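You operate a simulated robot arm through the tools that you are given. There is no shell and no other tool.

You run a simulated robot arm. Do the job below in one go: nothing can be reset, and whatever is moved stays where it is left.

JOB
Rack the valve from the winder and wind the iron nipple's tape off.
Fine: green bench; the valve goes in the blue rack, the bare nipple in the grey rack. Set down upright: iron nipple.

It is judged by the outcome, as a careful person would: the job done as asked, and still so three seconds after it is handed in. It fails if anything else is knocked over, pushed out of place, dropped, spilled or broken.

ROBOT AND FRAMES
A 6-joint arm with a two-finger parallel gripper, fixed in place. Base frame: the origin is on the floor under the middle of its stand, x ahead of it, y to its left, z up. Units: mm, degrees, N and s.
With the tool pointing down near the work surface it reaches from about 300 to 660 mm from the base axis. Its first joint turns from -115.0 to 115.0 degrees. Payload 3.43 kg.
The tool frame sits at the grasp point between the pads (the TCP): z along the fingers, y along the line on which they close. The tips reach 34 mm beyond it. Largest opening 128 mm; finger width 24, thickness 12; the body of the gripper, 48 by 130 mm, starts 96 mm behind the TCP.
Orientation is that of the tool frame in the base frame, as a unit quaternion [w, x, y, z]. With the fingers straight down and closing along the base's y, the tool's x points along the base's -x, its y along +y and its z along -z.

CONTROLS
- The arm moves only by the tool nudge_tool. Its argument "moves" is a list of rows, each a list of 7 numbers: the gripper command, from -1 (fully open) to 1 (shut), values between in proportion, then the shift along the tool's x, y, z in units of 50 mm (1.0 is 50 mm), then the turn, a rotation vector about the tool's x, y, z in units of 6 degrees (1.0 is 6 degrees). In form: [[claw, tx, ty, tz, rx, ry, rz], ...]. A call has 1 to 20 rows; each row shifts and turns the commanded pose from where the row before left it, along the tool's axes as they then stand. A call with a number of a shift or a turn outside -1 to 1 is refused whole. A row lasts 0.2 s, in which the tool goes at most 50 mm and 8.6 degrees; a call with a longer step from one row to the next is refused whole, and so is a gripper value outside its range. Where a pose cannot be reached the arm comes as near as it can. A force on the tool above 40 N (or 10 N above the force at the start of the call, whichever is more), or a blocked arm, ends the call early, and 0.2 s more pass. Each finger travels about 153 mm/s and halts on what it meets, pressing with about 27 N; the grip force reading is that of the motor and also rises with nothing between the fingers. The clock runs only during rows and for 0.2 s after the last one: add rows that do not move to give the fingers time. It gives the time, the measured TCP pose, the force on the tool (base axes), the opening and the grip force at its end, in the units of the frame above (readings bear some noise), with the torque about the TCP (base axes, N m) and any sound that the robot's microphone picked up.
- Cameras (640 x 400 px; columns grow to the right, rows downward): "scene" is fixed at [403.7, 494.3, 1445.6]; the picture's right is [-1.00, -0.02, 0.00], its down [-0.01, 0.36, -0.93] and it looks along [0.02, -0.93, -0.36] (base axes); focal length 340 px, centre (320, 200). "wrist" rides on the gripper at [76, -11, -160] in the tool frame; the picture's right is [0.15, 0.99, 0.00], its down [-0.88, 0.13, -0.46] and it looks along [-0.45, 0.07, 0.89] (tool axes); focal length 234 px, centre (320, 200). There is no depth. A picture from a camera that has moved, and an enlarged one, comes with that camera's place and axes in the base frame and with its lens. The place of the scene camera against the robot may be out by one fixed shift of up to 18 mm in any direction.
- grab_frame(camera): a new picture of that camera. It takes no simulated time.
- lift_body(by): slides the trunk up (or, below 0, down) by that many mm; the arm rides with it, the base frame stays. It gives what a move gives, with no picture.
- zoom(camera, box): a new picture of the part [left, top, right, bottom] of that camera's present view, enlarged. It takes no simulated time.
- job_done(): hands the job in; it is judged then, once.

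Places have to be worked out from the pictures, the camera data and where the tool is seen. Open the gripper and draw the arm clear of the work before you hand the job in, unless the task says otherwise.

The tools are called after "Emit:" as name(argument=value, ...) on one line, values as JSON. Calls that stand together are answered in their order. nudge_tool: Moves the arm, as the interface text tells. Its arguments: {"type":"object","properties":{"moves":{"type":"array","items":{"type":"array","items":{"type":"number"}}}},"required":["moves"]} The other tools are called the same way: lift_body (by) moves the trunk up or down; grab_frame (camera) takes a picture; zoom (camera, box) takes an enlarged picture of a part of a camera's view; job_done () hands the job in.

At the start:

```text
clock: 0.0
tool_pos: [145.2, -364.5, 1115.5]
orientation: [0.0, 0.0, 1.0, 0.0]
contact_force: [0.0, -0.3, -0.4]
wrist_torque: [-0.02, 0.01, 0.0]
width: 127.9
gripper_force: 0.0
trunk travel left (down, up): [-825.0, 165.0]
```

scene: 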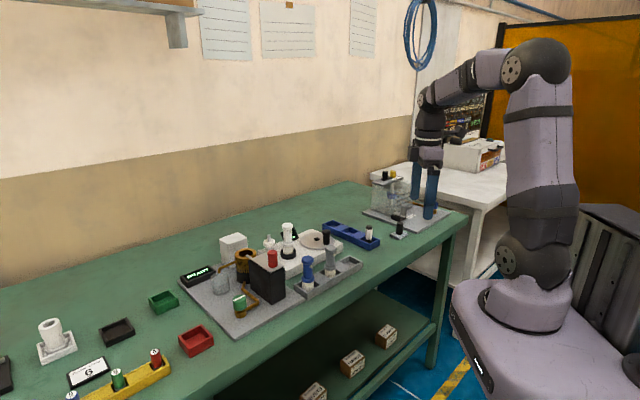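
wrist: 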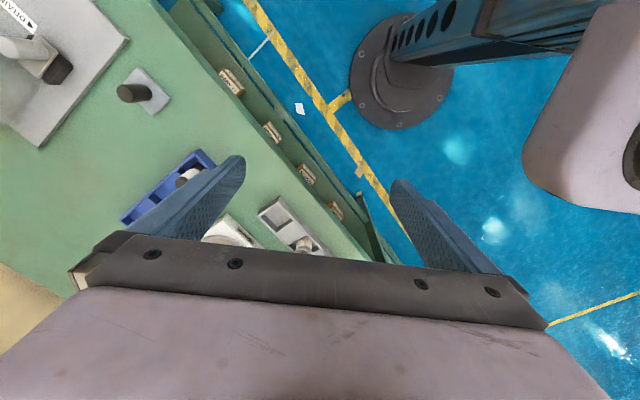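

I start by looking closely at the bench to find the winder, the valve, the nipple and the racks. No motion yet.

Emit:
zoom(camera="scene", box=[160, 200, 400, 350])

Emit:
zoom(camera="scene", box=[0, 280, 220, 400])

Emit:
zoom(camera="scene", box=[320, 140, 500, 260])

Emit:
zoom(camera="scene", box=[220, 215, 320, 277])

Emit:
zoom(camera="scene", box=[280, 210, 380, 302])

Emit:
zoom(camera="scene", box=[190, 0, 390, 60])

```text
2.67 times, centred on (280, 275) of scene
camera zoom: at [403.7, 494.3, 1445.6], right [-1.0, -0.02, 0.0], down [-0.01, 0.36, -0.93], along [0.02, -0.93, -0.36], focal length 908 px, centre (427, 0)
```

zoom: 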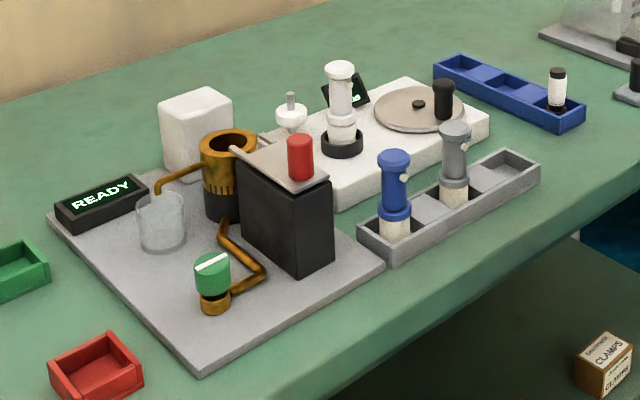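

```text
2.91 times, centred on (110, 340) of scene
camera zoom: at [403.7, 494.3, 1445.6], right [-1.0, -0.02, 0.0], down [-0.01, 0.36, -0.93], along [0.02, -0.93, -0.36], focal length 990 px, centre (931, -207)
```

zoom: 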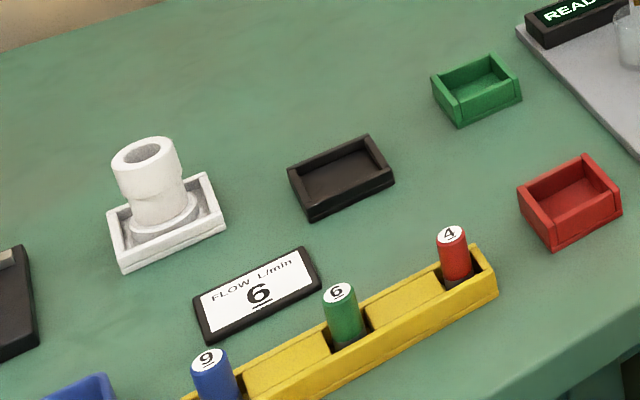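

```text
3.33 times, centred on (410, 200) of scene
camera zoom: at [403.7, 494.3, 1445.6], right [-1.0, -0.02, 0.0], down [-0.01, 0.36, -0.93], along [0.02, -0.93, -0.36], focal length 1135 px, centre (20, 200)
```

zoom: 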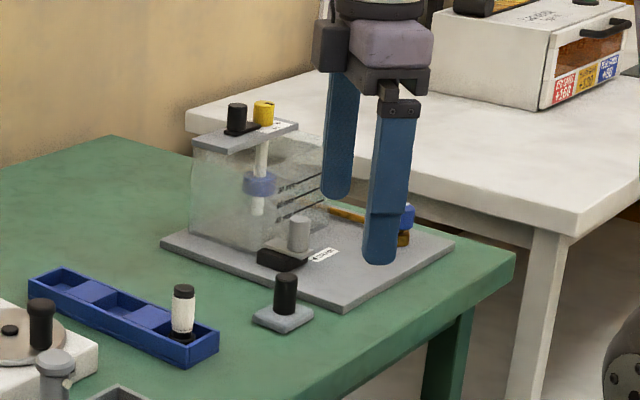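

```text
6.40 times, centred on (270, 246) of scene
camera zoom: at [403.7, 494.3, 1445.6], right [-1.0, -0.02, 0.0], down [-0.01, 0.36, -0.93], along [0.02, -0.93, -0.36], focal length 2178 px, centre (640, -94)
```

zoom: 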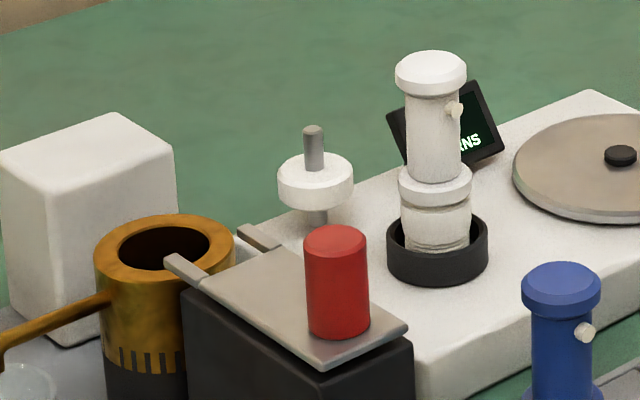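

```text
4.35 times, centred on (330, 256) of scene
camera zoom: at [403.7, 494.3, 1445.6], right [-1.0, -0.02, 0.0], down [-0.01, 0.36, -0.93], along [0.02, -0.93, -0.36], focal length 1480 px, centre (276, -44)
```

zoom: 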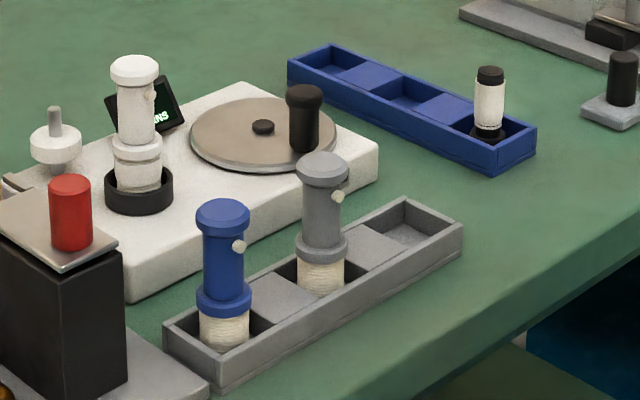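

```text
3.20 times, centred on (290, 30) of scene
camera zoom: at [403.7, 494.3, 1445.6], right [-1.0, -0.02, 0.0], down [-0.01, 0.36, -0.93], along [0.02, -0.93, -0.36], focal length 1089 px, centre (416, 744)
```

zoom: 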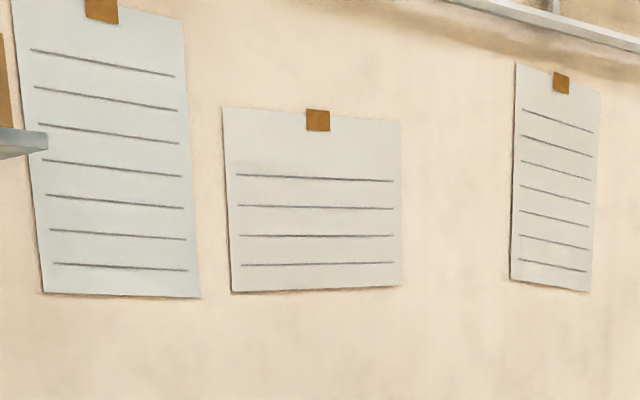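

The winder (white base with a cup holding a white valve, a crank disc, a tape roll and a turns display) looks to be near x 530, y -480. The grey rack is near (384, -384) and the blue rack sits behind it. I move the tool outward, high above everything, and turn it so the wrist camera looks radially at the winder.

Emit:
nudge_tool(moves=[[-1, -0.6, 0.25, -0.2, 0, 0, 0], [-1, -0.6, 0.25, -0.2, 0, 0, 0], [-1, -0.6, 0.25, -0.2, 0, 0, 0], [-1, -0.6, 0.25, -0.2, 0, 0, 0], [-1, -0.6, 0.25, -0.2, 0, 0, 0], [-1, 0, 0, 0, 0, 0, 1], [-1, 0, 0, 0, 0, 0, 1], [-1, 0, 0, 0, 0, 0, 1], [-1, 0, 0, 0, 0, 0, 1], [-1, 0, 0, 0, 0, 0, 1], [-1, 0, 0, 0, 0, 0, 1], [-1, 0, 0, 0, 0, 0, 1], [-1, 0, 0, 0, 0, 0, 0.5], [-1, 0, 0, 0, 0, 0, 0]])

Emit:
grab_frame(camera="wrist")

Emit:
grab_frame(camera="scene")

```text
clock: 3.0
tool_pos: [294.7, -301.9, 1165.6]
orientation: [0.0, 0.384, 0.924, 0.0]
contact_force: [-0.3, -0.7, 0.2]
wrist_torque: [-0.01, -0.02, -0.01]
width: 128.3
gripper_force: 0.0
trunk travel left (down, up): [-825.0, 165.0]
```

```text
taken
camera wrist: at [233.6, -256.8, 1324.6], right [0.6, 0.8, 0.0], down [0.71, -0.53, 0.46], along [0.37, -0.27, -0.89], focal length 234 px, centre (320, 200)
```

wrist: 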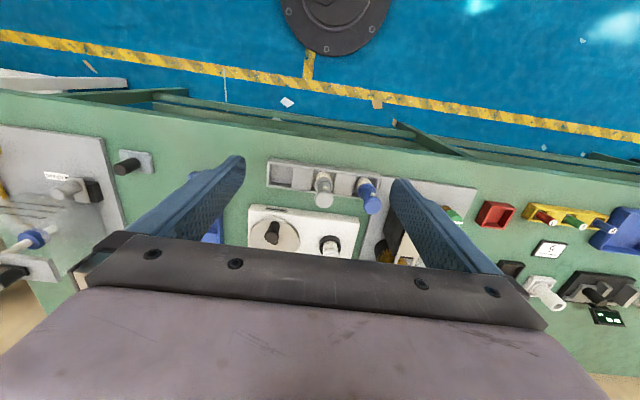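

```text
taken
```

scene: 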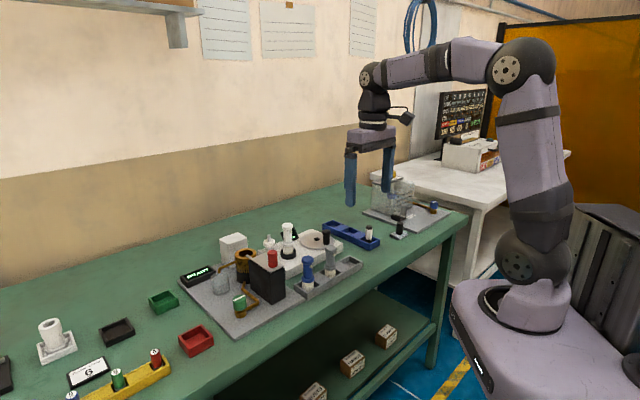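

The bench now lies across the wrist view. I zoom into the winder and racks.

Emit:
zoom(camera="wrist", box=[200, 140, 420, 277])

Emit:
zoom(camera="scene", box=[260, 215, 350, 271])

Emit:
zoom(camera="scene", box=[310, 200, 400, 256])

```text
2.91 times, centred on (310, 208) of wrist
camera zoom: at [233.6, -256.8, 1324.6], right [0.6, 0.8, 0.0], down [0.71, -0.53, 0.46], along [0.37, -0.27, -0.89], focal length 681 px, centre (349, 175)
```

zoom: 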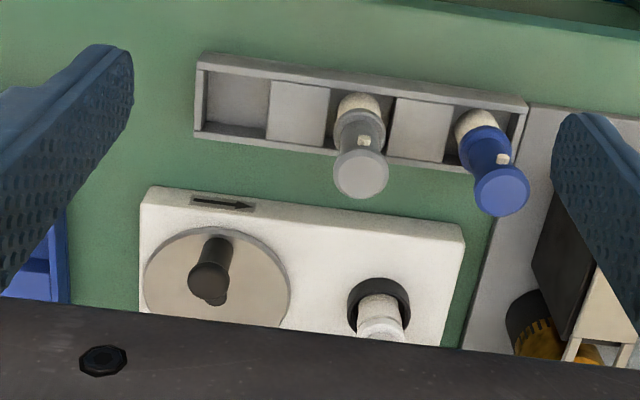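

```text
7.11 times, centred on (305, 243) of scene
camera zoom: at [403.7, 494.3, 1445.6], right [-1.0, -0.02, 0.0], down [-0.01, 0.36, -0.93], along [0.02, -0.93, -0.36], focal length 2420 px, centre (427, -106)
```

zoom: 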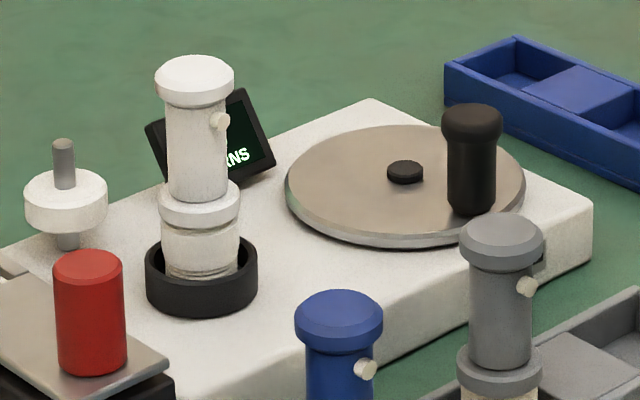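

```text
7.11 times, centred on (355, 228) of scene
camera zoom: at [403.7, 494.3, 1445.6], right [-1.0, -0.02, 0.0], down [-0.01, 0.36, -0.93], along [0.02, -0.93, -0.36], focal length 2420 px, centre (71, 1)
```

zoom: 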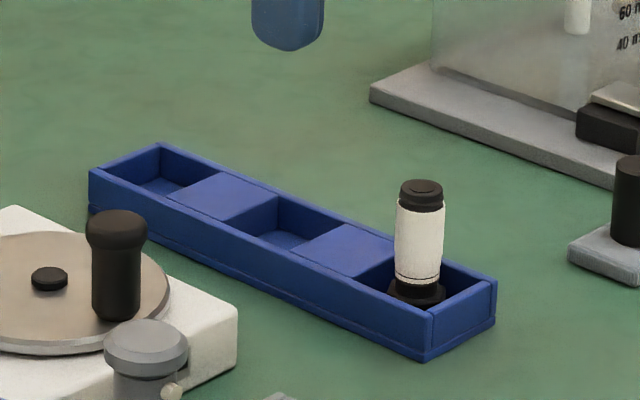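

The blue rack holds the iron nipple, black at both ends with white tape between. The winder's cup holds the white valve, and the grey rack has one empty pocket. I move outward for a clearer view of the winder.

Emit:
nudge_tool(moves=[[-1, -0.637, 0.333, 0, 0, 0, 0], [-1, -0.637, 0.333, 0, 0, 0, 0], [-1, -0.637, 0.333, 0, 0, 0, 0], [-1, 0, 0, 0, 0, 0, 0]])

Emit:
grab_frame(camera="wrist")

Emit:
zoom(camera="wrist", box=[200, 90, 420, 227])

```text
clock: 4.0
tool_pos: [396.7, -335.9, 1167.4]
orientation: [0.0, 0.382, 0.924, 0.0]
contact_force: [-0.7, -0.6, 0.5]
wrist_torque: [0.02, 0.04, 0.01]
width: 128.2
gripper_force: 0.1
trunk travel left (down, up): [-825.0, 165.0]
```

```text
taken
camera wrist: at [336.2, -291.0, 1326.4], right [0.6, 0.8, 0.0], down [0.71, -0.53, 0.46], along [0.37, -0.27, -0.89], focal length 234 px, centre (320, 200)
```

wrist: 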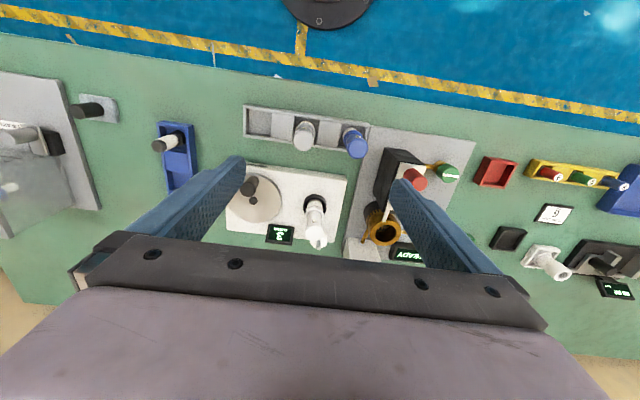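

```text
2.91 times, centred on (310, 158) of wrist
camera zoom: at [336.2, -291.0, 1326.4], right [0.6, 0.8, 0.0], down [0.71, -0.53, 0.46], along [0.37, -0.27, -0.89], focal length 681 px, centre (349, 321)
```

zoom: 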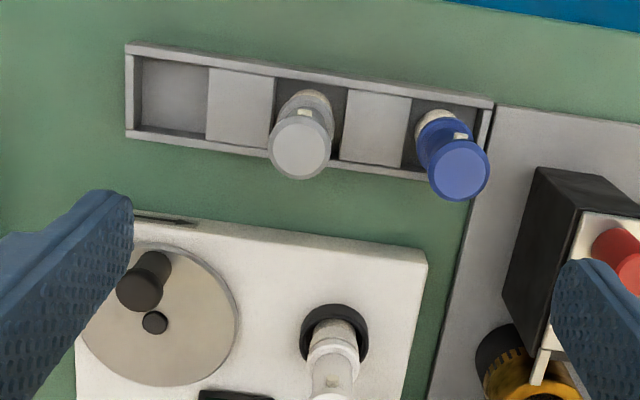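

The view is good now. I zoom into the display, the winder and the blue rack.

Emit:
zoom(camera="wrist", box=[215, 155, 355, 255])

Emit:
zoom(camera="wrist", box=[70, 80, 270, 205])

Emit:
zoom(camera="wrist", box=[260, 215, 320, 252])

Emit:
zoom(camera="wrist", box=[230, 90, 390, 190])

```text
4.00 times, centred on (285, 205) of wrist
camera zoom: at [336.2, -291.0, 1326.4], right [0.6, 0.8, 0.0], down [0.71, -0.53, 0.46], along [0.37, -0.27, -0.89], focal length 937 px, centre (460, 180)
```

zoom: 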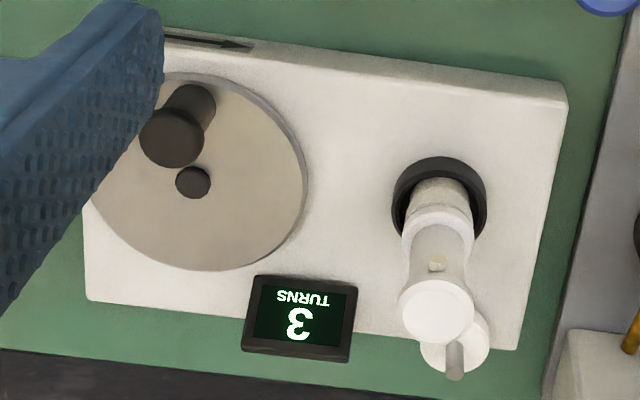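

```text
3.20 times, centred on (170, 142) of wrist
camera zoom: at [336.2, -291.0, 1326.4], right [0.6, 0.8, 0.0], down [0.71, -0.53, 0.46], along [0.37, -0.27, -0.89], focal length 749 px, centre (800, 384)
```

zoom: 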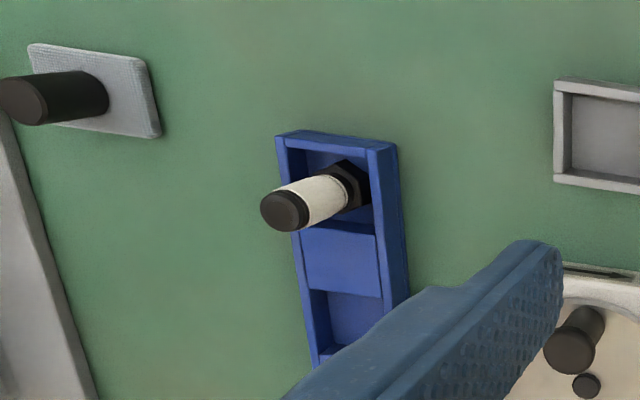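

```text
10.67 times, centred on (290, 234) of wrist
camera zoom: at [336.2, -291.0, 1326.4], right [0.6, 0.8, 0.0], down [0.71, -0.53, 0.46], along [0.37, -0.27, -0.89], focal length 2498 px, centre (640, -157)
```

zoom: 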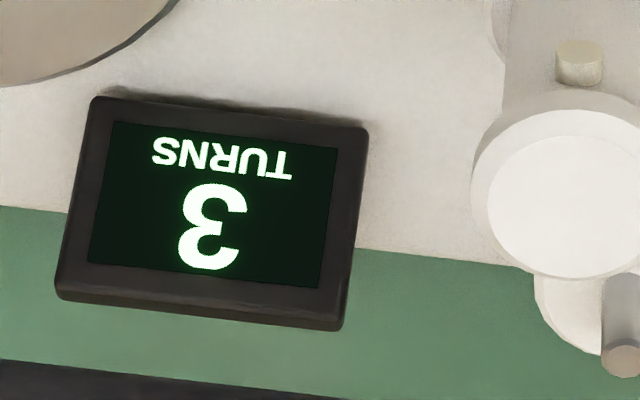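

```text
4.00 times, centred on (310, 140) of wrist
camera zoom: at [336.2, -291.0, 1326.4], right [0.6, 0.8, 0.0], down [0.71, -0.53, 0.46], along [0.37, -0.27, -0.89], focal length 937 px, centre (360, 440)
```

zoom: 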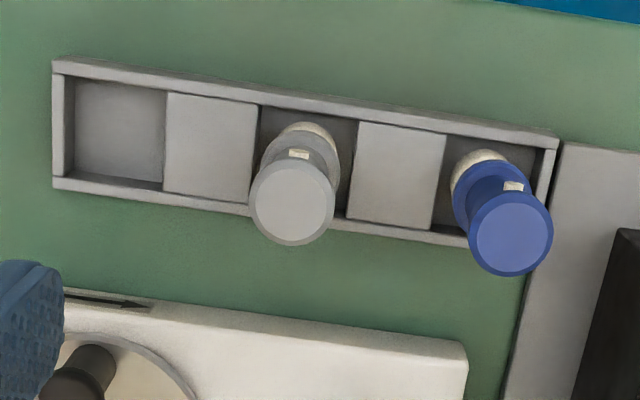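

The bench is turned 45° to the base, so the tool axes now line up with it. In bench coordinates (s along, n outward) the positions are:

- **Cup:** about s=56, n=675.
- **Crank hub:** about s=-72, n=687, with the handle on the near side.
- **Nipple:** about s=-241, n=592.
- **Display:** reads 3 turns.

I test the reach by going out over the cup at a safe height.

Emit:
nudge_tool(moves=[[-1, -0.785, 0.0675, 0, 0, 0, 0], [-1, -0.785, 0.0675, 0, 0, 0, 0], [-1, -0.785, 0.0675, 0, 0, 0, 0], [-1, -0.785, 0.0675, 0, 0, 0, 0], [-1, 0, 0, 0, 0, 0, 0]])

Emit:
grab_frame(camera="wrist")

Emit:
grab_frame(camera="scene")

```text
clock: 5.2
tool_pos: [456.2, -379.9, 1145.1]
orientation: [0.0, 0.382, 0.924, -0.001]
contact_force: [0.2, 0.3, 0.7]
wrist_torque: [-0.03, -0.01, 0.0]
width: 128.0
gripper_force: 0.1
out of reach, approached as far as the arm can: row 2, 3, 4
trunk travel left (down, up): [-825.0, 165.0]
```

```text
taken
camera wrist: at [396.3, -335.7, 1304.7], right [0.6, 0.8, 0.0], down [0.71, -0.53, 0.46], along [0.37, -0.27, -0.89], focal length 234 px, centre (320, 200)
```

wrist: 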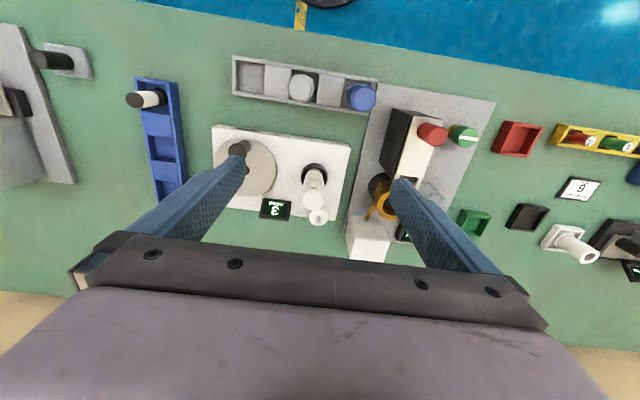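

```text
taken
```

scene: 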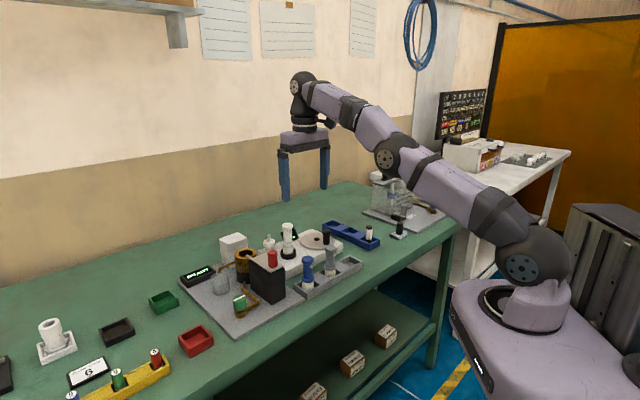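

The arm is nearly straight here, at 594 mm radius at this height. To reach farther I will tilt the tool outward about its closing axis. Before that I take measurements from this new viewpoint.

Emit:
zoom(camera="wrist", box=[200, 110, 360, 230])

Emit:
zoom(camera="wrist", box=[120, 60, 240, 210])

Emit:
zoom(camera="wrist", box=[220, 40, 400, 150])

```text
3.33 times, centred on (280, 170) of wrist
camera zoom: at [396.3, -335.7, 1304.7], right [0.6, 0.8, 0.0], down [0.71, -0.53, 0.46], along [0.37, -0.27, -0.89], focal length 781 px, centre (453, 300)
```

zoom: 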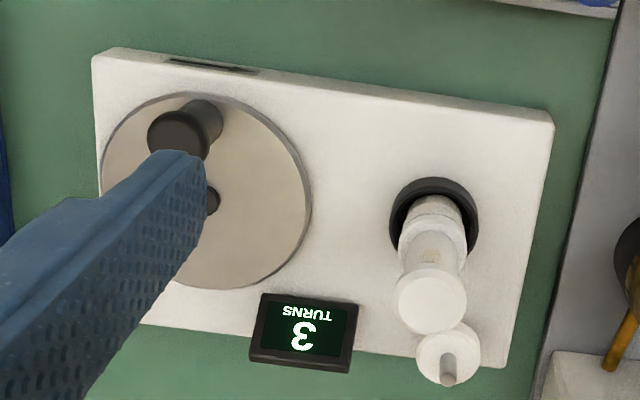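

```text
2.67 times, centred on (180, 135) of wrist
camera zoom: at [396.3, -335.7, 1304.7], right [0.6, 0.8, 0.0], down [0.71, -0.53, 0.46], along [0.37, -0.27, -0.89], focal length 624 px, centre (693, 373)
```

zoom: 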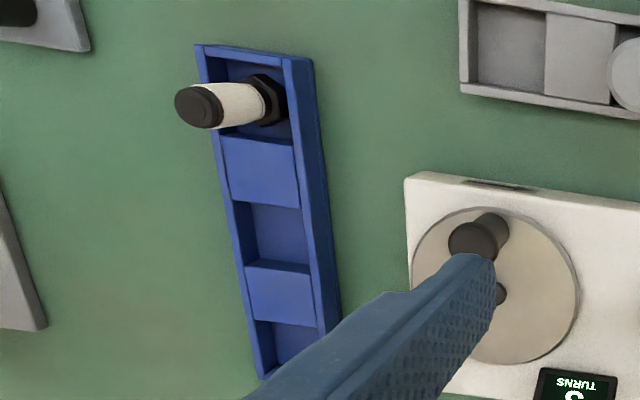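

```text
3.56 times, centred on (310, 95) of wrist
camera zoom: at [396.3, -335.7, 1304.7], right [0.6, 0.8, 0.0], down [0.71, -0.53, 0.46], along [0.37, -0.27, -0.89], focal length 833 px, centre (356, 573)
```

zoom: 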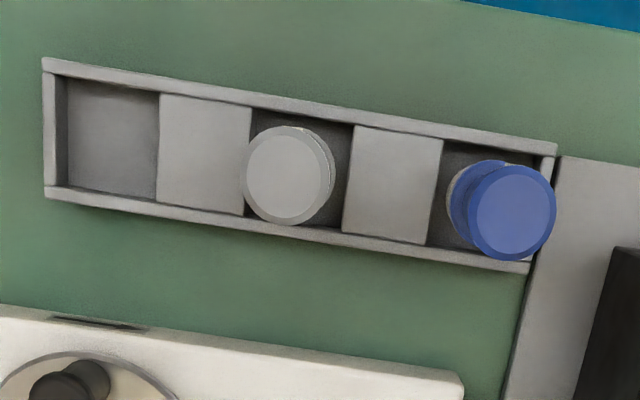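

The cup comes out at about s=56, n=677 with its rim near z 893, and the valve top is near z 993. I tilt the tool 30° outward in place and see where the arm ends up.

Emit:
nudge_tool(moves=[[-1, 0, 0, 0, 0, -1, 0], [-1, 0, 0, 0, 0, -1, 0], [-1, 0, 0, 0, 0, -1, 0], [-1, 0, 0, 0, 0, -1, 0], [-1, 0, 0, 0, 0, -1, 0], [-1, 0, 0, 0, 0, 0, 0]])

Emit:
grab_frame(camera="wrist")

```text
clock: 6.6
tool_pos: [457.1, -380.3, 1144.1]
orientation: [0.239, 0.37, 0.892, -0.1]
contact_force: [-0.7, -0.2, 0.1]
wrist_torque: [0.06, -0.01, 0.0]
width: 128.1
gripper_force: 0.0
trunk travel left (down, up): [-825.0, 165.0]
```

```text
taken
camera wrist: at [347.6, -286.7, 1244.3], right [0.61, 0.79, -0.07], down [0.47, -0.29, 0.84], along [0.64, -0.54, -0.55], focal length 234 px, centre (320, 200)
```

wrist: 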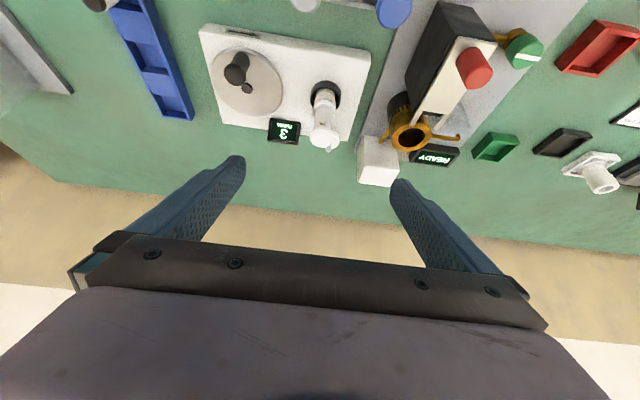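

The commanded pose restarts from the reached pose, so that is understood. I approach along the tool axis toward a point above and just short of the valve, keeping the fingertips at least 35 mm above its top.

Emit:
nudge_tool(moves=[[-1, -0.065, 0.013, 0.685, 0, 0, 0], [-1, -0.065, 0.013, 0.685, 0, 0, 0], [-1, -0.065, 0.013, 0.685, 0, 0, 0], [-1, 0, 0, 0, 0, 0, 0]])

Emit:
grab_frame(camera="wrist")

Emit:
grab_frame(camera="scene")

```text
clock: 7.6
tool_pos: [501.2, -420.3, 1059.8]
orientation: [0.24, 0.369, 0.892, -0.1]
contact_force: [-0.3, -0.3, 0.4]
wrist_torque: [0.0, 0.01, -0.02]
width: 128.2
gripper_force: 0.0
trunk travel left (down, up): [-825.0, 165.0]
```

```text
taken
camera wrist: at [391.7, -326.0, 1159.9], right [0.61, 0.79, -0.07], down [0.47, -0.29, 0.84], along [0.64, -0.54, -0.54], focal length 234 px, centre (320, 200)
```

wrist: 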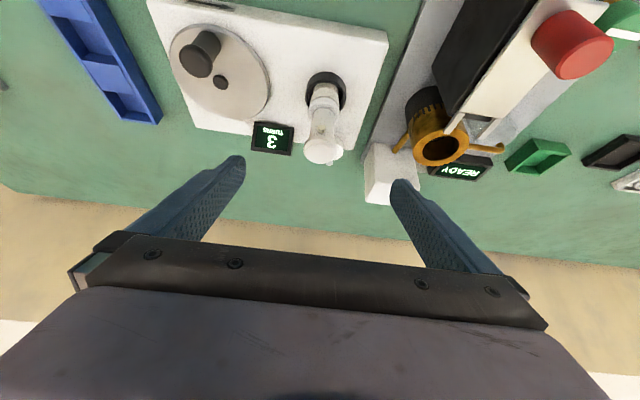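

```text
taken
```

scene: 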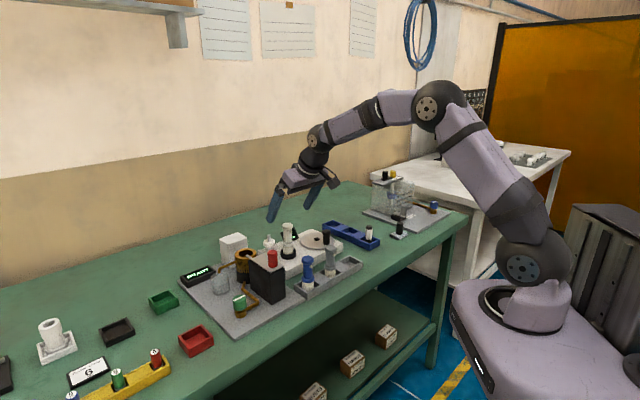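

I zoom in on the valve in this closer view to refine its position.

Emit:
zoom(camera="wrist", box=[270, 60, 390, 180])

Emit:
zoom(camera="wrist", box=[150, 0, 310, 160])

```text
3.33 times, centred on (330, 120) of wrist
camera zoom: at [391.7, -326.0, 1159.9], right [0.61, 0.79, -0.07], down [0.47, -0.29, 0.84], along [0.64, -0.54, -0.54], focal length 781 px, centre (287, 467)
```

zoom: 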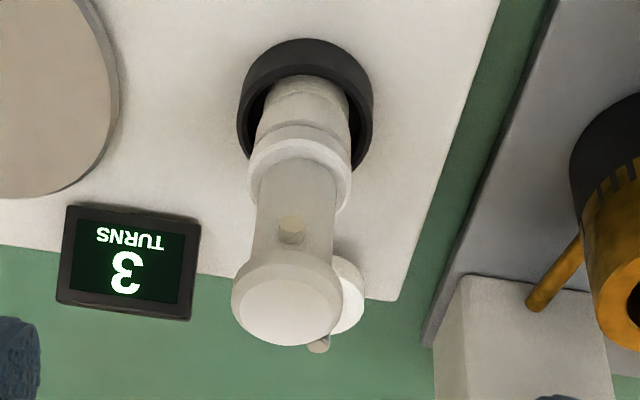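

```text
2.50 times, centred on (230, 80) of wrist
camera zoom: at [391.7, -326.0, 1159.9], right [0.61, 0.79, -0.07], down [0.47, -0.29, 0.84], along [0.64, -0.54, -0.54], focal length 585 px, centre (545, 500)
```

zoom: 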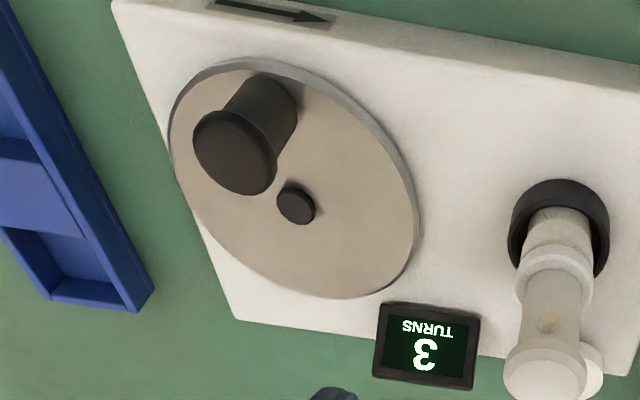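

The valve is at s≈56.5, n≈677 with its top at z≈994. I narrow the fingers to about 64 mm to stay clear of the heater on the right, and descend three quarters of the way to straddle the neck.

Emit:
nudge_tool(moves=[[0, 0, 0, 0, 0, 0, 0], [0, 0.15, -0.005, 0.508, 0, 0, 0], [0, 0.15, -0.005, 0.508, 0, 0, 0], [0, 0.15, -0.005, 0.508, 0, 0, 0], [0, 0, 0, 0, 0, 0, 0]])

Emit:
grab_frame(camera="wrist")

Emit:
zoom(camera="scene", box=[230, 190, 350, 300])

```text
clock: 8.8
tool_pos: [514.2, -435.5, 982.9]
orientation: [0.24, 0.369, 0.892, -0.099]
contact_force: [0.1, 0.6, -0.4]
wrist_torque: [-0.01, -0.01, 0.0]
width: 63.9
gripper_force: 0.0
trunk travel left (down, up): [-825.0, 165.0]
```

```text
taken
camera wrist: at [403.5, -341.1, 1082.3], right [0.61, 0.79, -0.07], down [0.47, -0.29, 0.84], along [0.64, -0.54, -0.54], focal length 234 px, centre (320, 200)
```

wrist: 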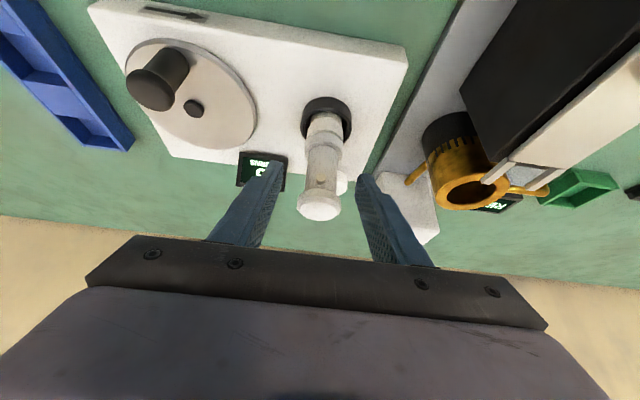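

```text
3.64 times, centred on (290, 245) of scene
camera zoom: at [403.7, 494.3, 1445.6], right [-1.0, -0.02, 0.0], down [-0.01, 0.36, -0.93], along [0.02, -0.93, -0.36], focal length 1238 px, centre (429, 36)
```

zoom: 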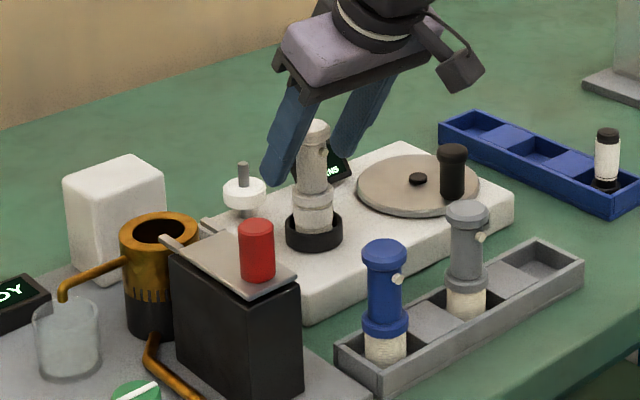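

The fingers straddle the valve, centred on it, and nothing else is touched. I move the last 26 mm down to neck height and close.

Emit:
nudge_tool(moves=[[0, 0.184, 0.017, 0.494, 0, 0, 0], [0, 0, 0, 0, 0, 0, 0], [1, 0, 0, 0, 0, 0, 0], [1, 0, 0, 0, 0, 0, 0], [1, 0, 0, 0, 0, 0, 0]])

Emit:
zoom(camera="scene", box=[230, 190, 350, 300])

Emit:
grab_frame(camera="wrist")

```text
clock: 10.0
tool_pos: [517.3, -437.8, 956.4]
orientation: [0.239, 0.369, 0.893, -0.099]
contact_force: [-1.8, 1.3, 1.8]
wrist_torque: [0.03, 0.04, 0.03]
width: 34.9
gripper_force: 27.3
trunk travel left (down, up): [-825.0, 165.0]
```

```text
3.64 times, centred on (290, 245) of scene
camera zoom: at [403.7, 494.3, 1445.6], right [-1.0, -0.02, 0.0], down [-0.01, 0.36, -0.93], along [0.02, -0.93, -0.36], focal length 1238 px, centre (429, 36)
```

zoom: 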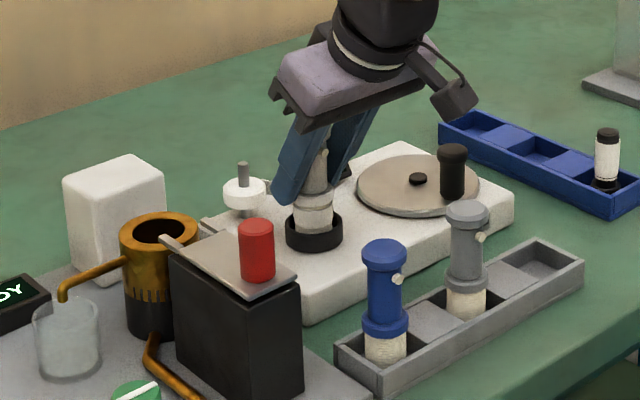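

```text
taken
camera wrist: at [407.7, -344.7, 1057.3], right [0.61, 0.79, -0.07], down [0.47, -0.29, 0.84], along [0.64, -0.54, -0.55], focal length 234 px, centre (320, 200)
```

wrist: 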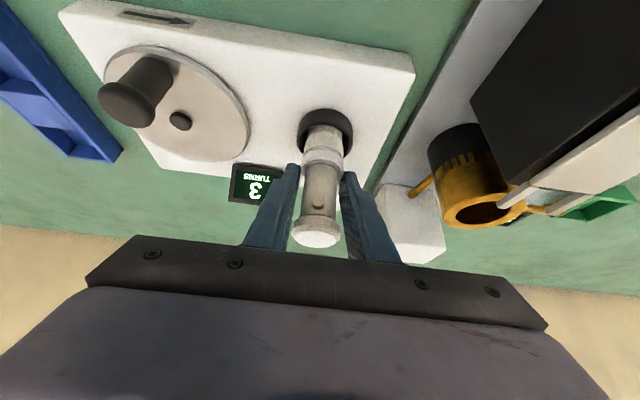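

The grip reads 34.9 mm at 27 N with almost no side force, so the valve is held. I lift straight up gently, 25 mm first.

Emit:
nudge_tool(moves=[[1, -0.125, 0, -0.2165, 0, 0, 0], [1, -0.125, 0, -0.2165, 0, 0, 0], [1, 0, 0, 0, 0, 0, 0]])

Emit:
zoom(camera="scene", box=[230, 190, 350, 300])

Emit:
grab_frame(camera="wrist")

```text
clock: 10.8
tool_pos: [516.7, -440.2, 980.8]
orientation: [0.239, 0.37, 0.892, -0.1]
contact_force: [-0.1, -0.2, -1.3]
wrist_torque: [0.0, 0.02, -0.04]
width: 35.0
gripper_force: 27.1
trunk travel left (down, up): [-825.0, 165.0]
```

```text
3.64 times, centred on (290, 245) of scene
camera zoom: at [403.7, 494.3, 1445.6], right [-1.0, -0.02, 0.0], down [-0.01, 0.36, -0.93], along [0.02, -0.93, -0.36], focal length 1238 px, centre (429, 36)
```

zoom: 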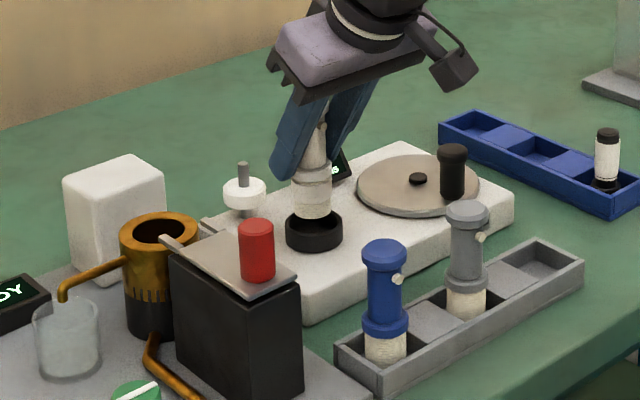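

```text
taken
camera wrist: at [408.2, -344.4, 1081.4], right [0.61, 0.79, -0.07], down [0.47, -0.29, 0.83], along [0.64, -0.54, -0.55], focal length 234 px, centre (320, 200)
```

wrist: 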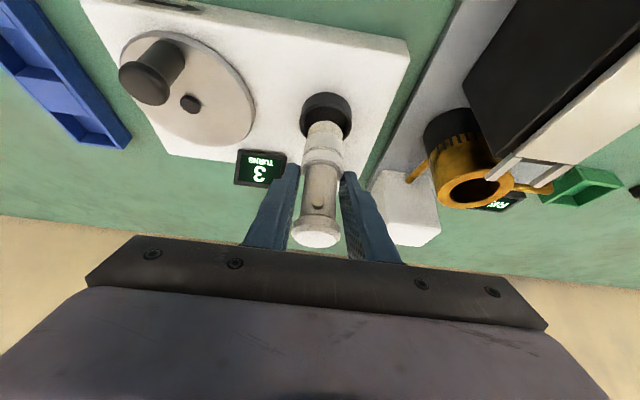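

The valve comes up vertical and free of the cup. I raise it another 70 mm so its base clears the crank handle (top near z 938), then carry it sideways toward the blue rack.

Emit:
nudge_tool(moves=[[1, -0.35, 0, -0.606, 0, 0, 0], [1, -0.35, 0, -0.606, 0, 0, 0], [1, 0, 0, 0, 0, 0, 0], [1, 0, -0.5, 0, 0, 0, 0], [1, 0, -0.7, 0, 0, 0, 0], [1, 0, -0.7, 0, 0, 0, 0], [1, 0, -0.7, 0, 0, 0, 0], [1, 0, -0.7, 0, 0, 0, 0], [1, 0, -0.7, 0, 0, 0, 0], [1, 0, -0.7, 0, 0, 0, 0], [1, 0, -0.5, 0, 0, 0, 0], [1, 0, 0, 0, 0, 0, 0]])

Emit:
grab_frame(camera="wrist")

Emit:
grab_frame(camera="scene")

```text
clock: 13.4
tool_pos: [332.6, -620.6, 1052.1]
orientation: [0.239, 0.37, 0.892, -0.099]
contact_force: [-0.3, -0.4, -1.2]
wrist_torque: [0.0, 0.0, 0.01]
width: 34.7
gripper_force: 27.0
trunk travel left (down, up): [-825.0, 165.0]
```

```text
taken
camera wrist: at [223.5, -528.1, 1152.2], right [0.61, 0.79, -0.07], down [0.47, -0.29, 0.83], along [0.64, -0.54, -0.55], focal length 234 px, centre (320, 200)
```

wrist: 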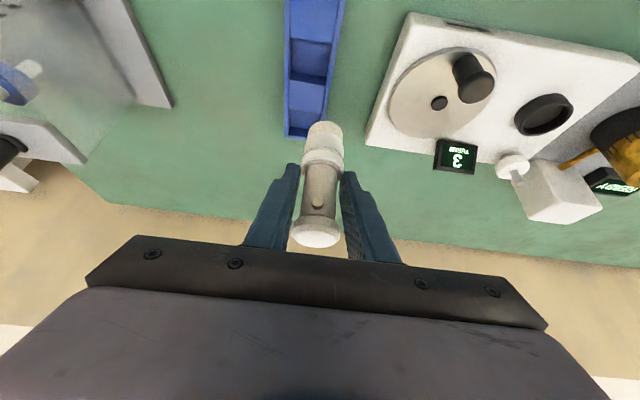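

```text
taken
```

scene: 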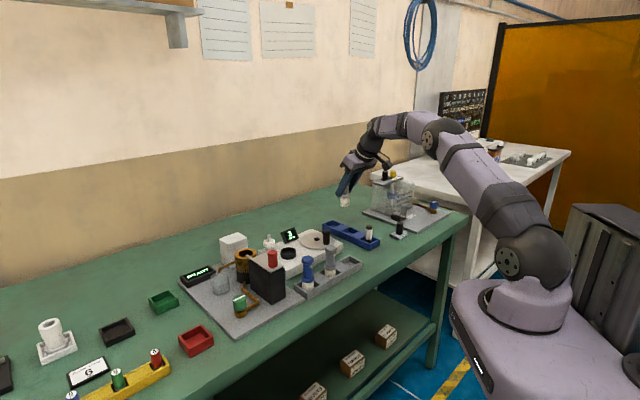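

The valve is still held and upright, and the display still reads 3 turns with the cup empty. I zoom on the blue rack below to locate its middle pocket.

Emit:
zoom(camera="wrist", box=[260, 0, 380, 150])

Emit:
zoom(camera="scene", box=[310, 160, 400, 260])

```text
2.67 times, centred on (320, 75) of wrist
camera zoom: at [223.5, -528.1, 1152.2], right [0.61, 0.79, -0.07], down [0.47, -0.29, 0.83], along [0.64, -0.54, -0.55], focal length 624 px, centre (320, 533)
```

zoom: 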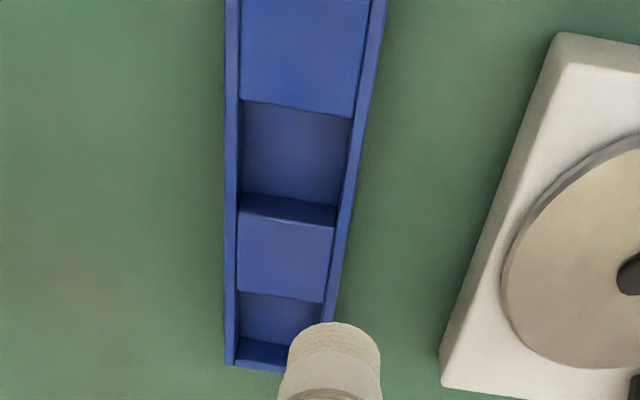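

```text
4.00 times, centred on (355, 210) of scene
camera zoom: at [403.7, 494.3, 1445.6], right [-1.0, -0.02, 0.0], down [-0.01, 0.36, -0.93], along [0.02, -0.93, -0.36], focal length 1362 px, centre (180, 160)
```

zoom: 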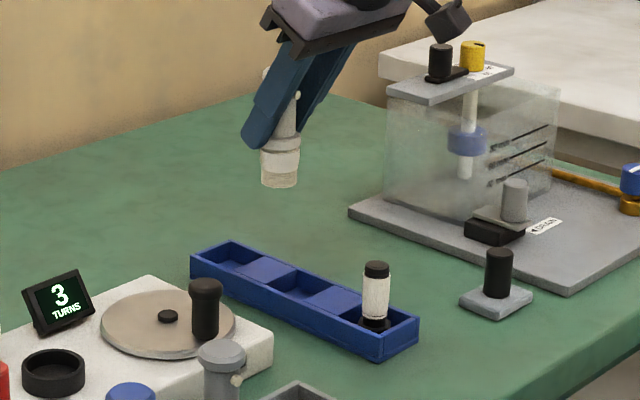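

The middle pocket appears centred near s≈-230, n≈675–682. I shift over it and lower until the valve base is still about 20 mm above the rack rim, then check alignment.

Emit:
nudge_tool(moves=[[1, 0, -0.534, 0, 0, 0, 0], [1, 0.18, 0, 0.341, 0, 0, 0], [1, 0.18, 0, 0.341, 0, 0, 0], [1, 0.18, 0, 0.341, 0, 0, 0], [1, 0.18, 0, 0.341, 0, 0, 0], [1, 0, 0, 0, 0, 0, 0]])

Emit:
grab_frame(camera="wrist")

Emit:
zoom(camera="wrist", box=[260, 0, 380, 150])

Emit:
zoom(camera="scene", box=[310, 180, 400, 260])

```text
clock: 14.8
tool_pos: [315.9, -640.9, 976.3]
orientation: [0.239, 0.37, 0.892, -0.099]
contact_force: [0.2, 0.1, -0.6]
wrist_torque: [0.02, -0.01, 0.05]
width: 34.6
gripper_force: 26.9
trunk travel left (down, up): [-825.0, 165.0]
```

```text
taken
camera wrist: at [206.8, -548.0, 1076.4], right [0.61, 0.79, -0.07], down [0.47, -0.29, 0.84], along [0.64, -0.54, -0.55], focal length 234 px, centre (320, 200)
```

wrist: 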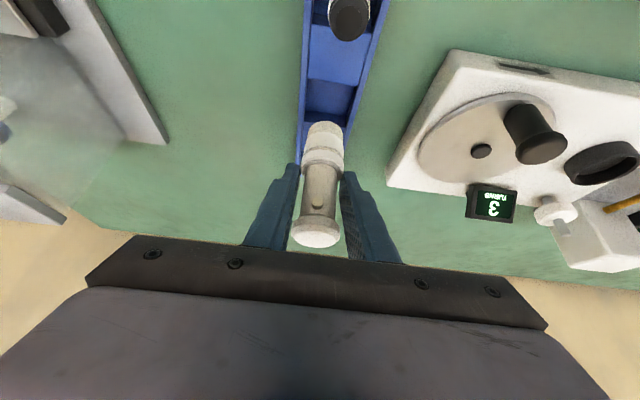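

```text
2.67 times, centred on (320, 75) of wrist
camera zoom: at [206.8, -548.0, 1076.4], right [0.61, 0.79, -0.07], down [0.47, -0.29, 0.84], along [0.64, -0.54, -0.55], focal length 624 px, centre (320, 533)
```

zoom: 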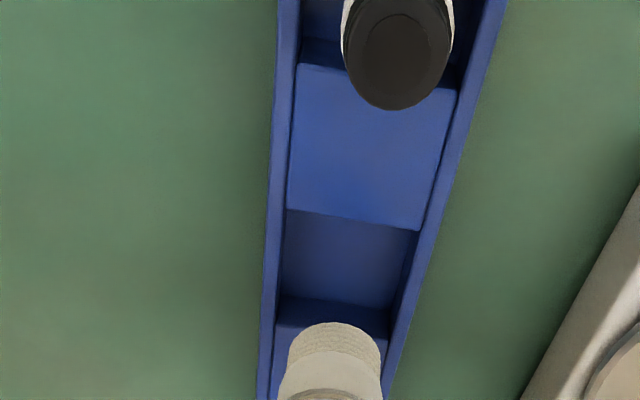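

```text
5.00 times, centred on (355, 220) of scene
camera zoom: at [403.7, 494.3, 1445.6], right [-1.0, -0.02, 0.0], down [-0.01, 0.36, -0.93], along [0.02, -0.93, -0.36], focal length 1702 px, centre (145, 100)
```

zoom: 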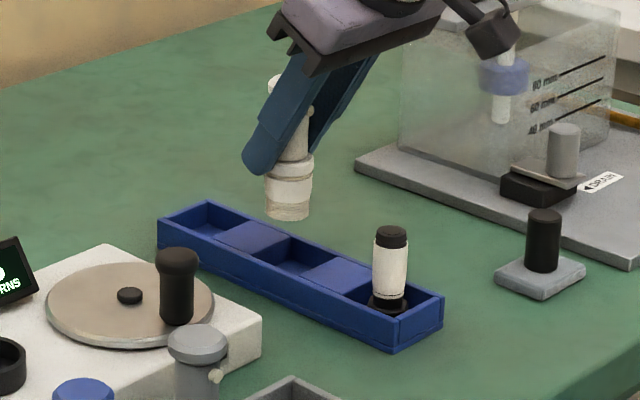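

Triangulating the two views puts the rack top at z≈873 and the middle pocket at s≈-230, n≈651–698 (centre 675). The valve is within 2 mm of that centre, so I lower it into the pocket mouth and check.

Emit:
nudge_tool(moves=[[1, 0.147, 0, 0.215, 0, 0, 0], [1, 0.147, 0, 0.215, 0, 0, 0], [1, 0, 0, 0, 0, 0, 0]])

Emit:
zoom(camera="wrist", box=[260, 40, 380, 190])

Emit:
zoom(camera="scene", box=[320, 190, 390, 250])

```text
clock: 15.6
tool_pos: [315.1, -639.9, 949.0]
orientation: [0.239, 0.371, 0.892, -0.1]
contact_force: [0.1, 1.2, -2.0]
wrist_torque: [0.03, 0.0, 0.03]
width: 34.9
gripper_force: 26.8
trunk travel left (down, up): [-825.0, 165.0]
```

```text
2.67 times, centred on (320, 115) of wrist
camera zoom: at [206.2, -546.2, 1050.0], right [0.61, 0.79, -0.07], down [0.47, -0.29, 0.83], along [0.64, -0.54, -0.55], focal length 624 px, centre (320, 427)
```

zoom: 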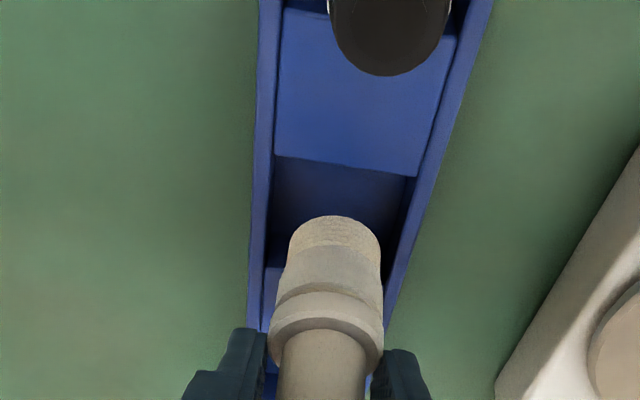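

```text
6.67 times, centred on (355, 220) of scene
camera zoom: at [403.7, 494.3, 1445.6], right [-1.0, -0.02, 0.0], down [-0.01, 0.36, -0.93], along [0.02, -0.93, -0.36], focal length 2269 px, centre (87, 67)
```

zoom: 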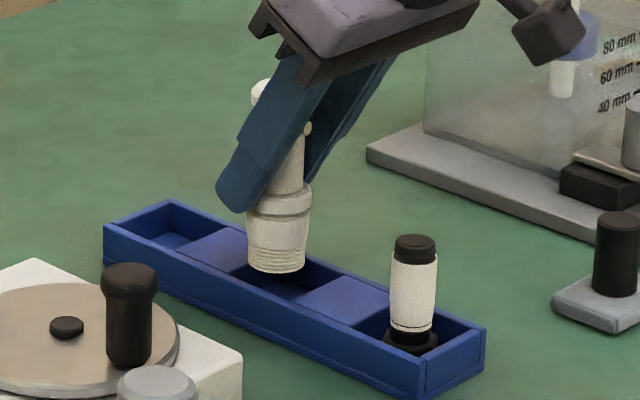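

The valve sits centred over the pocket mouth. I lower it in 4 mm steps and watch the force.

Emit:
nudge_tool(moves=[[1, 0.04, 0, 0.0693, 0, 0, 0], [1, 0.04, 0, 0.0693, 0, 0, 0], [1, 0.04, 0, 0.0693, 0, 0, 0], [1, 0, 0, 0, 0, 0, 0]])

Emit:
zoom(camera="scene", box=[320, 190, 390, 250])

Emit:
zoom(camera="wrist", box=[260, 40, 380, 190])

```text
clock: 16.6
tool_pos: [315.3, -639.8, 937.5]
orientation: [0.239, 0.37, 0.892, -0.099]
contact_force: [0.3, 0.1, -1.6]
wrist_torque: [0.03, 0.01, 0.01]
width: 34.7
gripper_force: 26.9
trunk travel left (down, up): [-825.0, 165.0]
```

```text
6.67 times, centred on (355, 220) of scene
camera zoom: at [403.7, 494.3, 1445.6], right [-1.0, -0.02, 0.0], down [-0.01, 0.36, -0.93], along [0.02, -0.93, -0.36], focal length 2269 px, centre (87, 67)
```

zoom: 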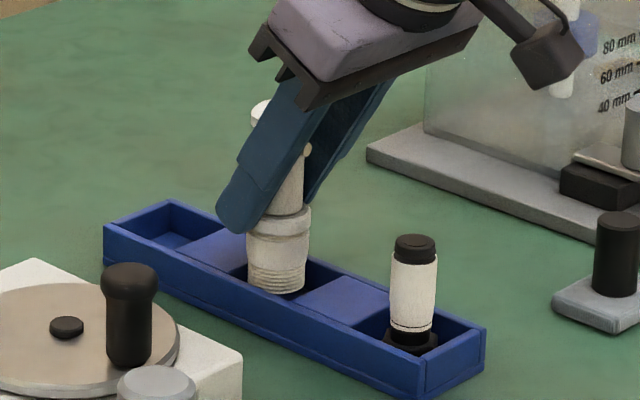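

```text
2.67 times, centred on (320, 115) of wrist
camera zoom: at [206.0, -546.8, 1037.3], right [0.61, 0.79, -0.07], down [0.47, -0.29, 0.83], along [0.64, -0.54, -0.55], focal length 624 px, centre (320, 427)
```

zoom: 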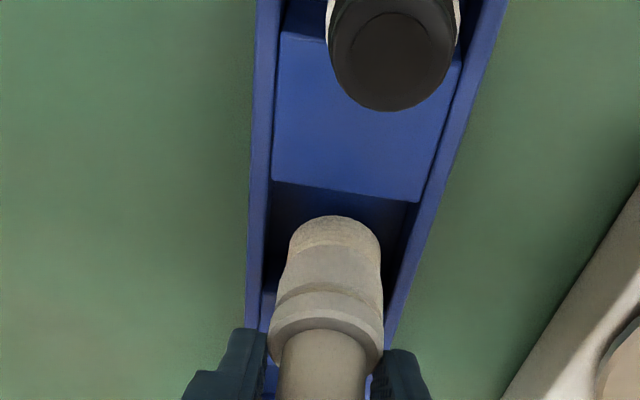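

The valve has entered the pocket mouth cleanly. I continue down in 3 mm steps until it touches the floor.

Emit:
nudge_tool(moves=[[1, 0.03, 0, 0.052, 0, 0, 0], [1, 0.03, 0, 0.052, 0, 0, 0], [1, 0.03, 0, 0.052, 0, 0, 0], [1, 0, 0, 0, 0, 0, 0]])

Emit:
zoom(camera="scene", box=[320, 190, 390, 250])

Emit:
zoom(camera="wrist", box=[260, 40, 380, 190])

```text
clock: 17.6
tool_pos: [316.5, -639.9, 928.2]
orientation: [0.238, 0.37, 0.893, -0.098]
contact_force: [0.3, 0.1, -1.0]
wrist_torque: [-0.01, -0.05, 0.02]
width: 34.9
gripper_force: 26.8
trunk travel left (down, up): [-825.0, 165.0]
```

```text
6.67 times, centred on (355, 220) of scene
camera zoom: at [403.7, 494.3, 1445.6], right [-1.0, -0.02, 0.0], down [-0.01, 0.36, -0.93], along [0.02, -0.93, -0.36], focal length 2269 px, centre (87, 67)
```

zoom: 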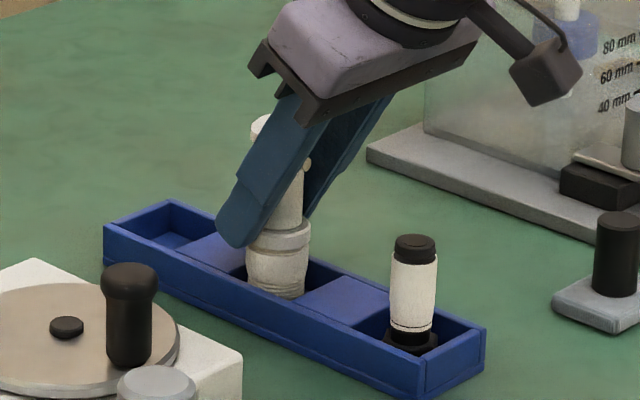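

```text
2.67 times, centred on (320, 115) of wrist
camera zoom: at [205.9, -547.0, 1028.4], right [0.61, 0.79, -0.07], down [0.47, -0.29, 0.83], along [0.64, -0.54, -0.55], focal length 624 px, centre (320, 427)
```

zoom: 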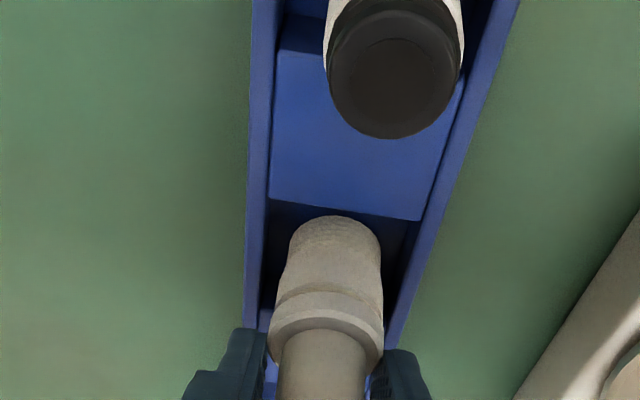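

No contact yet (force about -1 N). I continue in 3 mm steps; the fingertips are still about 20 mm above the rack rim.

Emit:
nudge_tool(moves=[[1, 0.03, 0, 0.052, 0, 0, 0], [1, 0.03, 0, 0.052, 0, 0, 0], [1, 0, 0, 0, 0, 0, 0]])

Emit:
zoom(camera="wrist", box=[260, 40, 380, 190])

```text
clock: 18.4
tool_pos: [315.3, -641.1, 924.2]
orientation: [0.24, 0.369, 0.892, -0.101]
contact_force: [0.2, 0.1, 5.6]
wrist_torque: [-0.04, 0.11, -0.01]
width: 34.8
gripper_force: 27.1
trunk travel left (down, up): [-825.0, 165.0]
```

```text
2.67 times, centred on (320, 115) of wrist
camera zoom: at [205.8, -547.0, 1023.7], right [0.61, 0.79, -0.07], down [0.47, -0.28, 0.84], along [0.64, -0.55, -0.54], focal length 624 px, centre (320, 427)
```

zoom: 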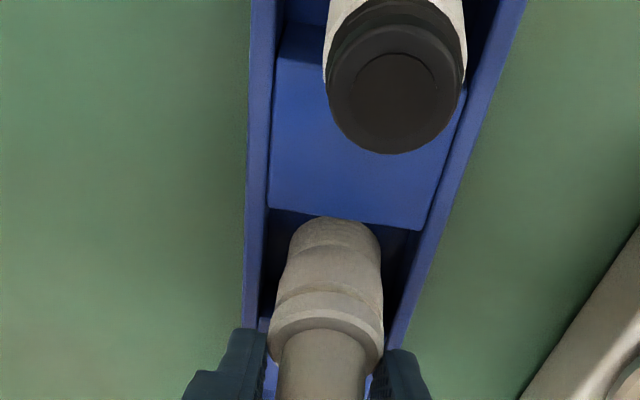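

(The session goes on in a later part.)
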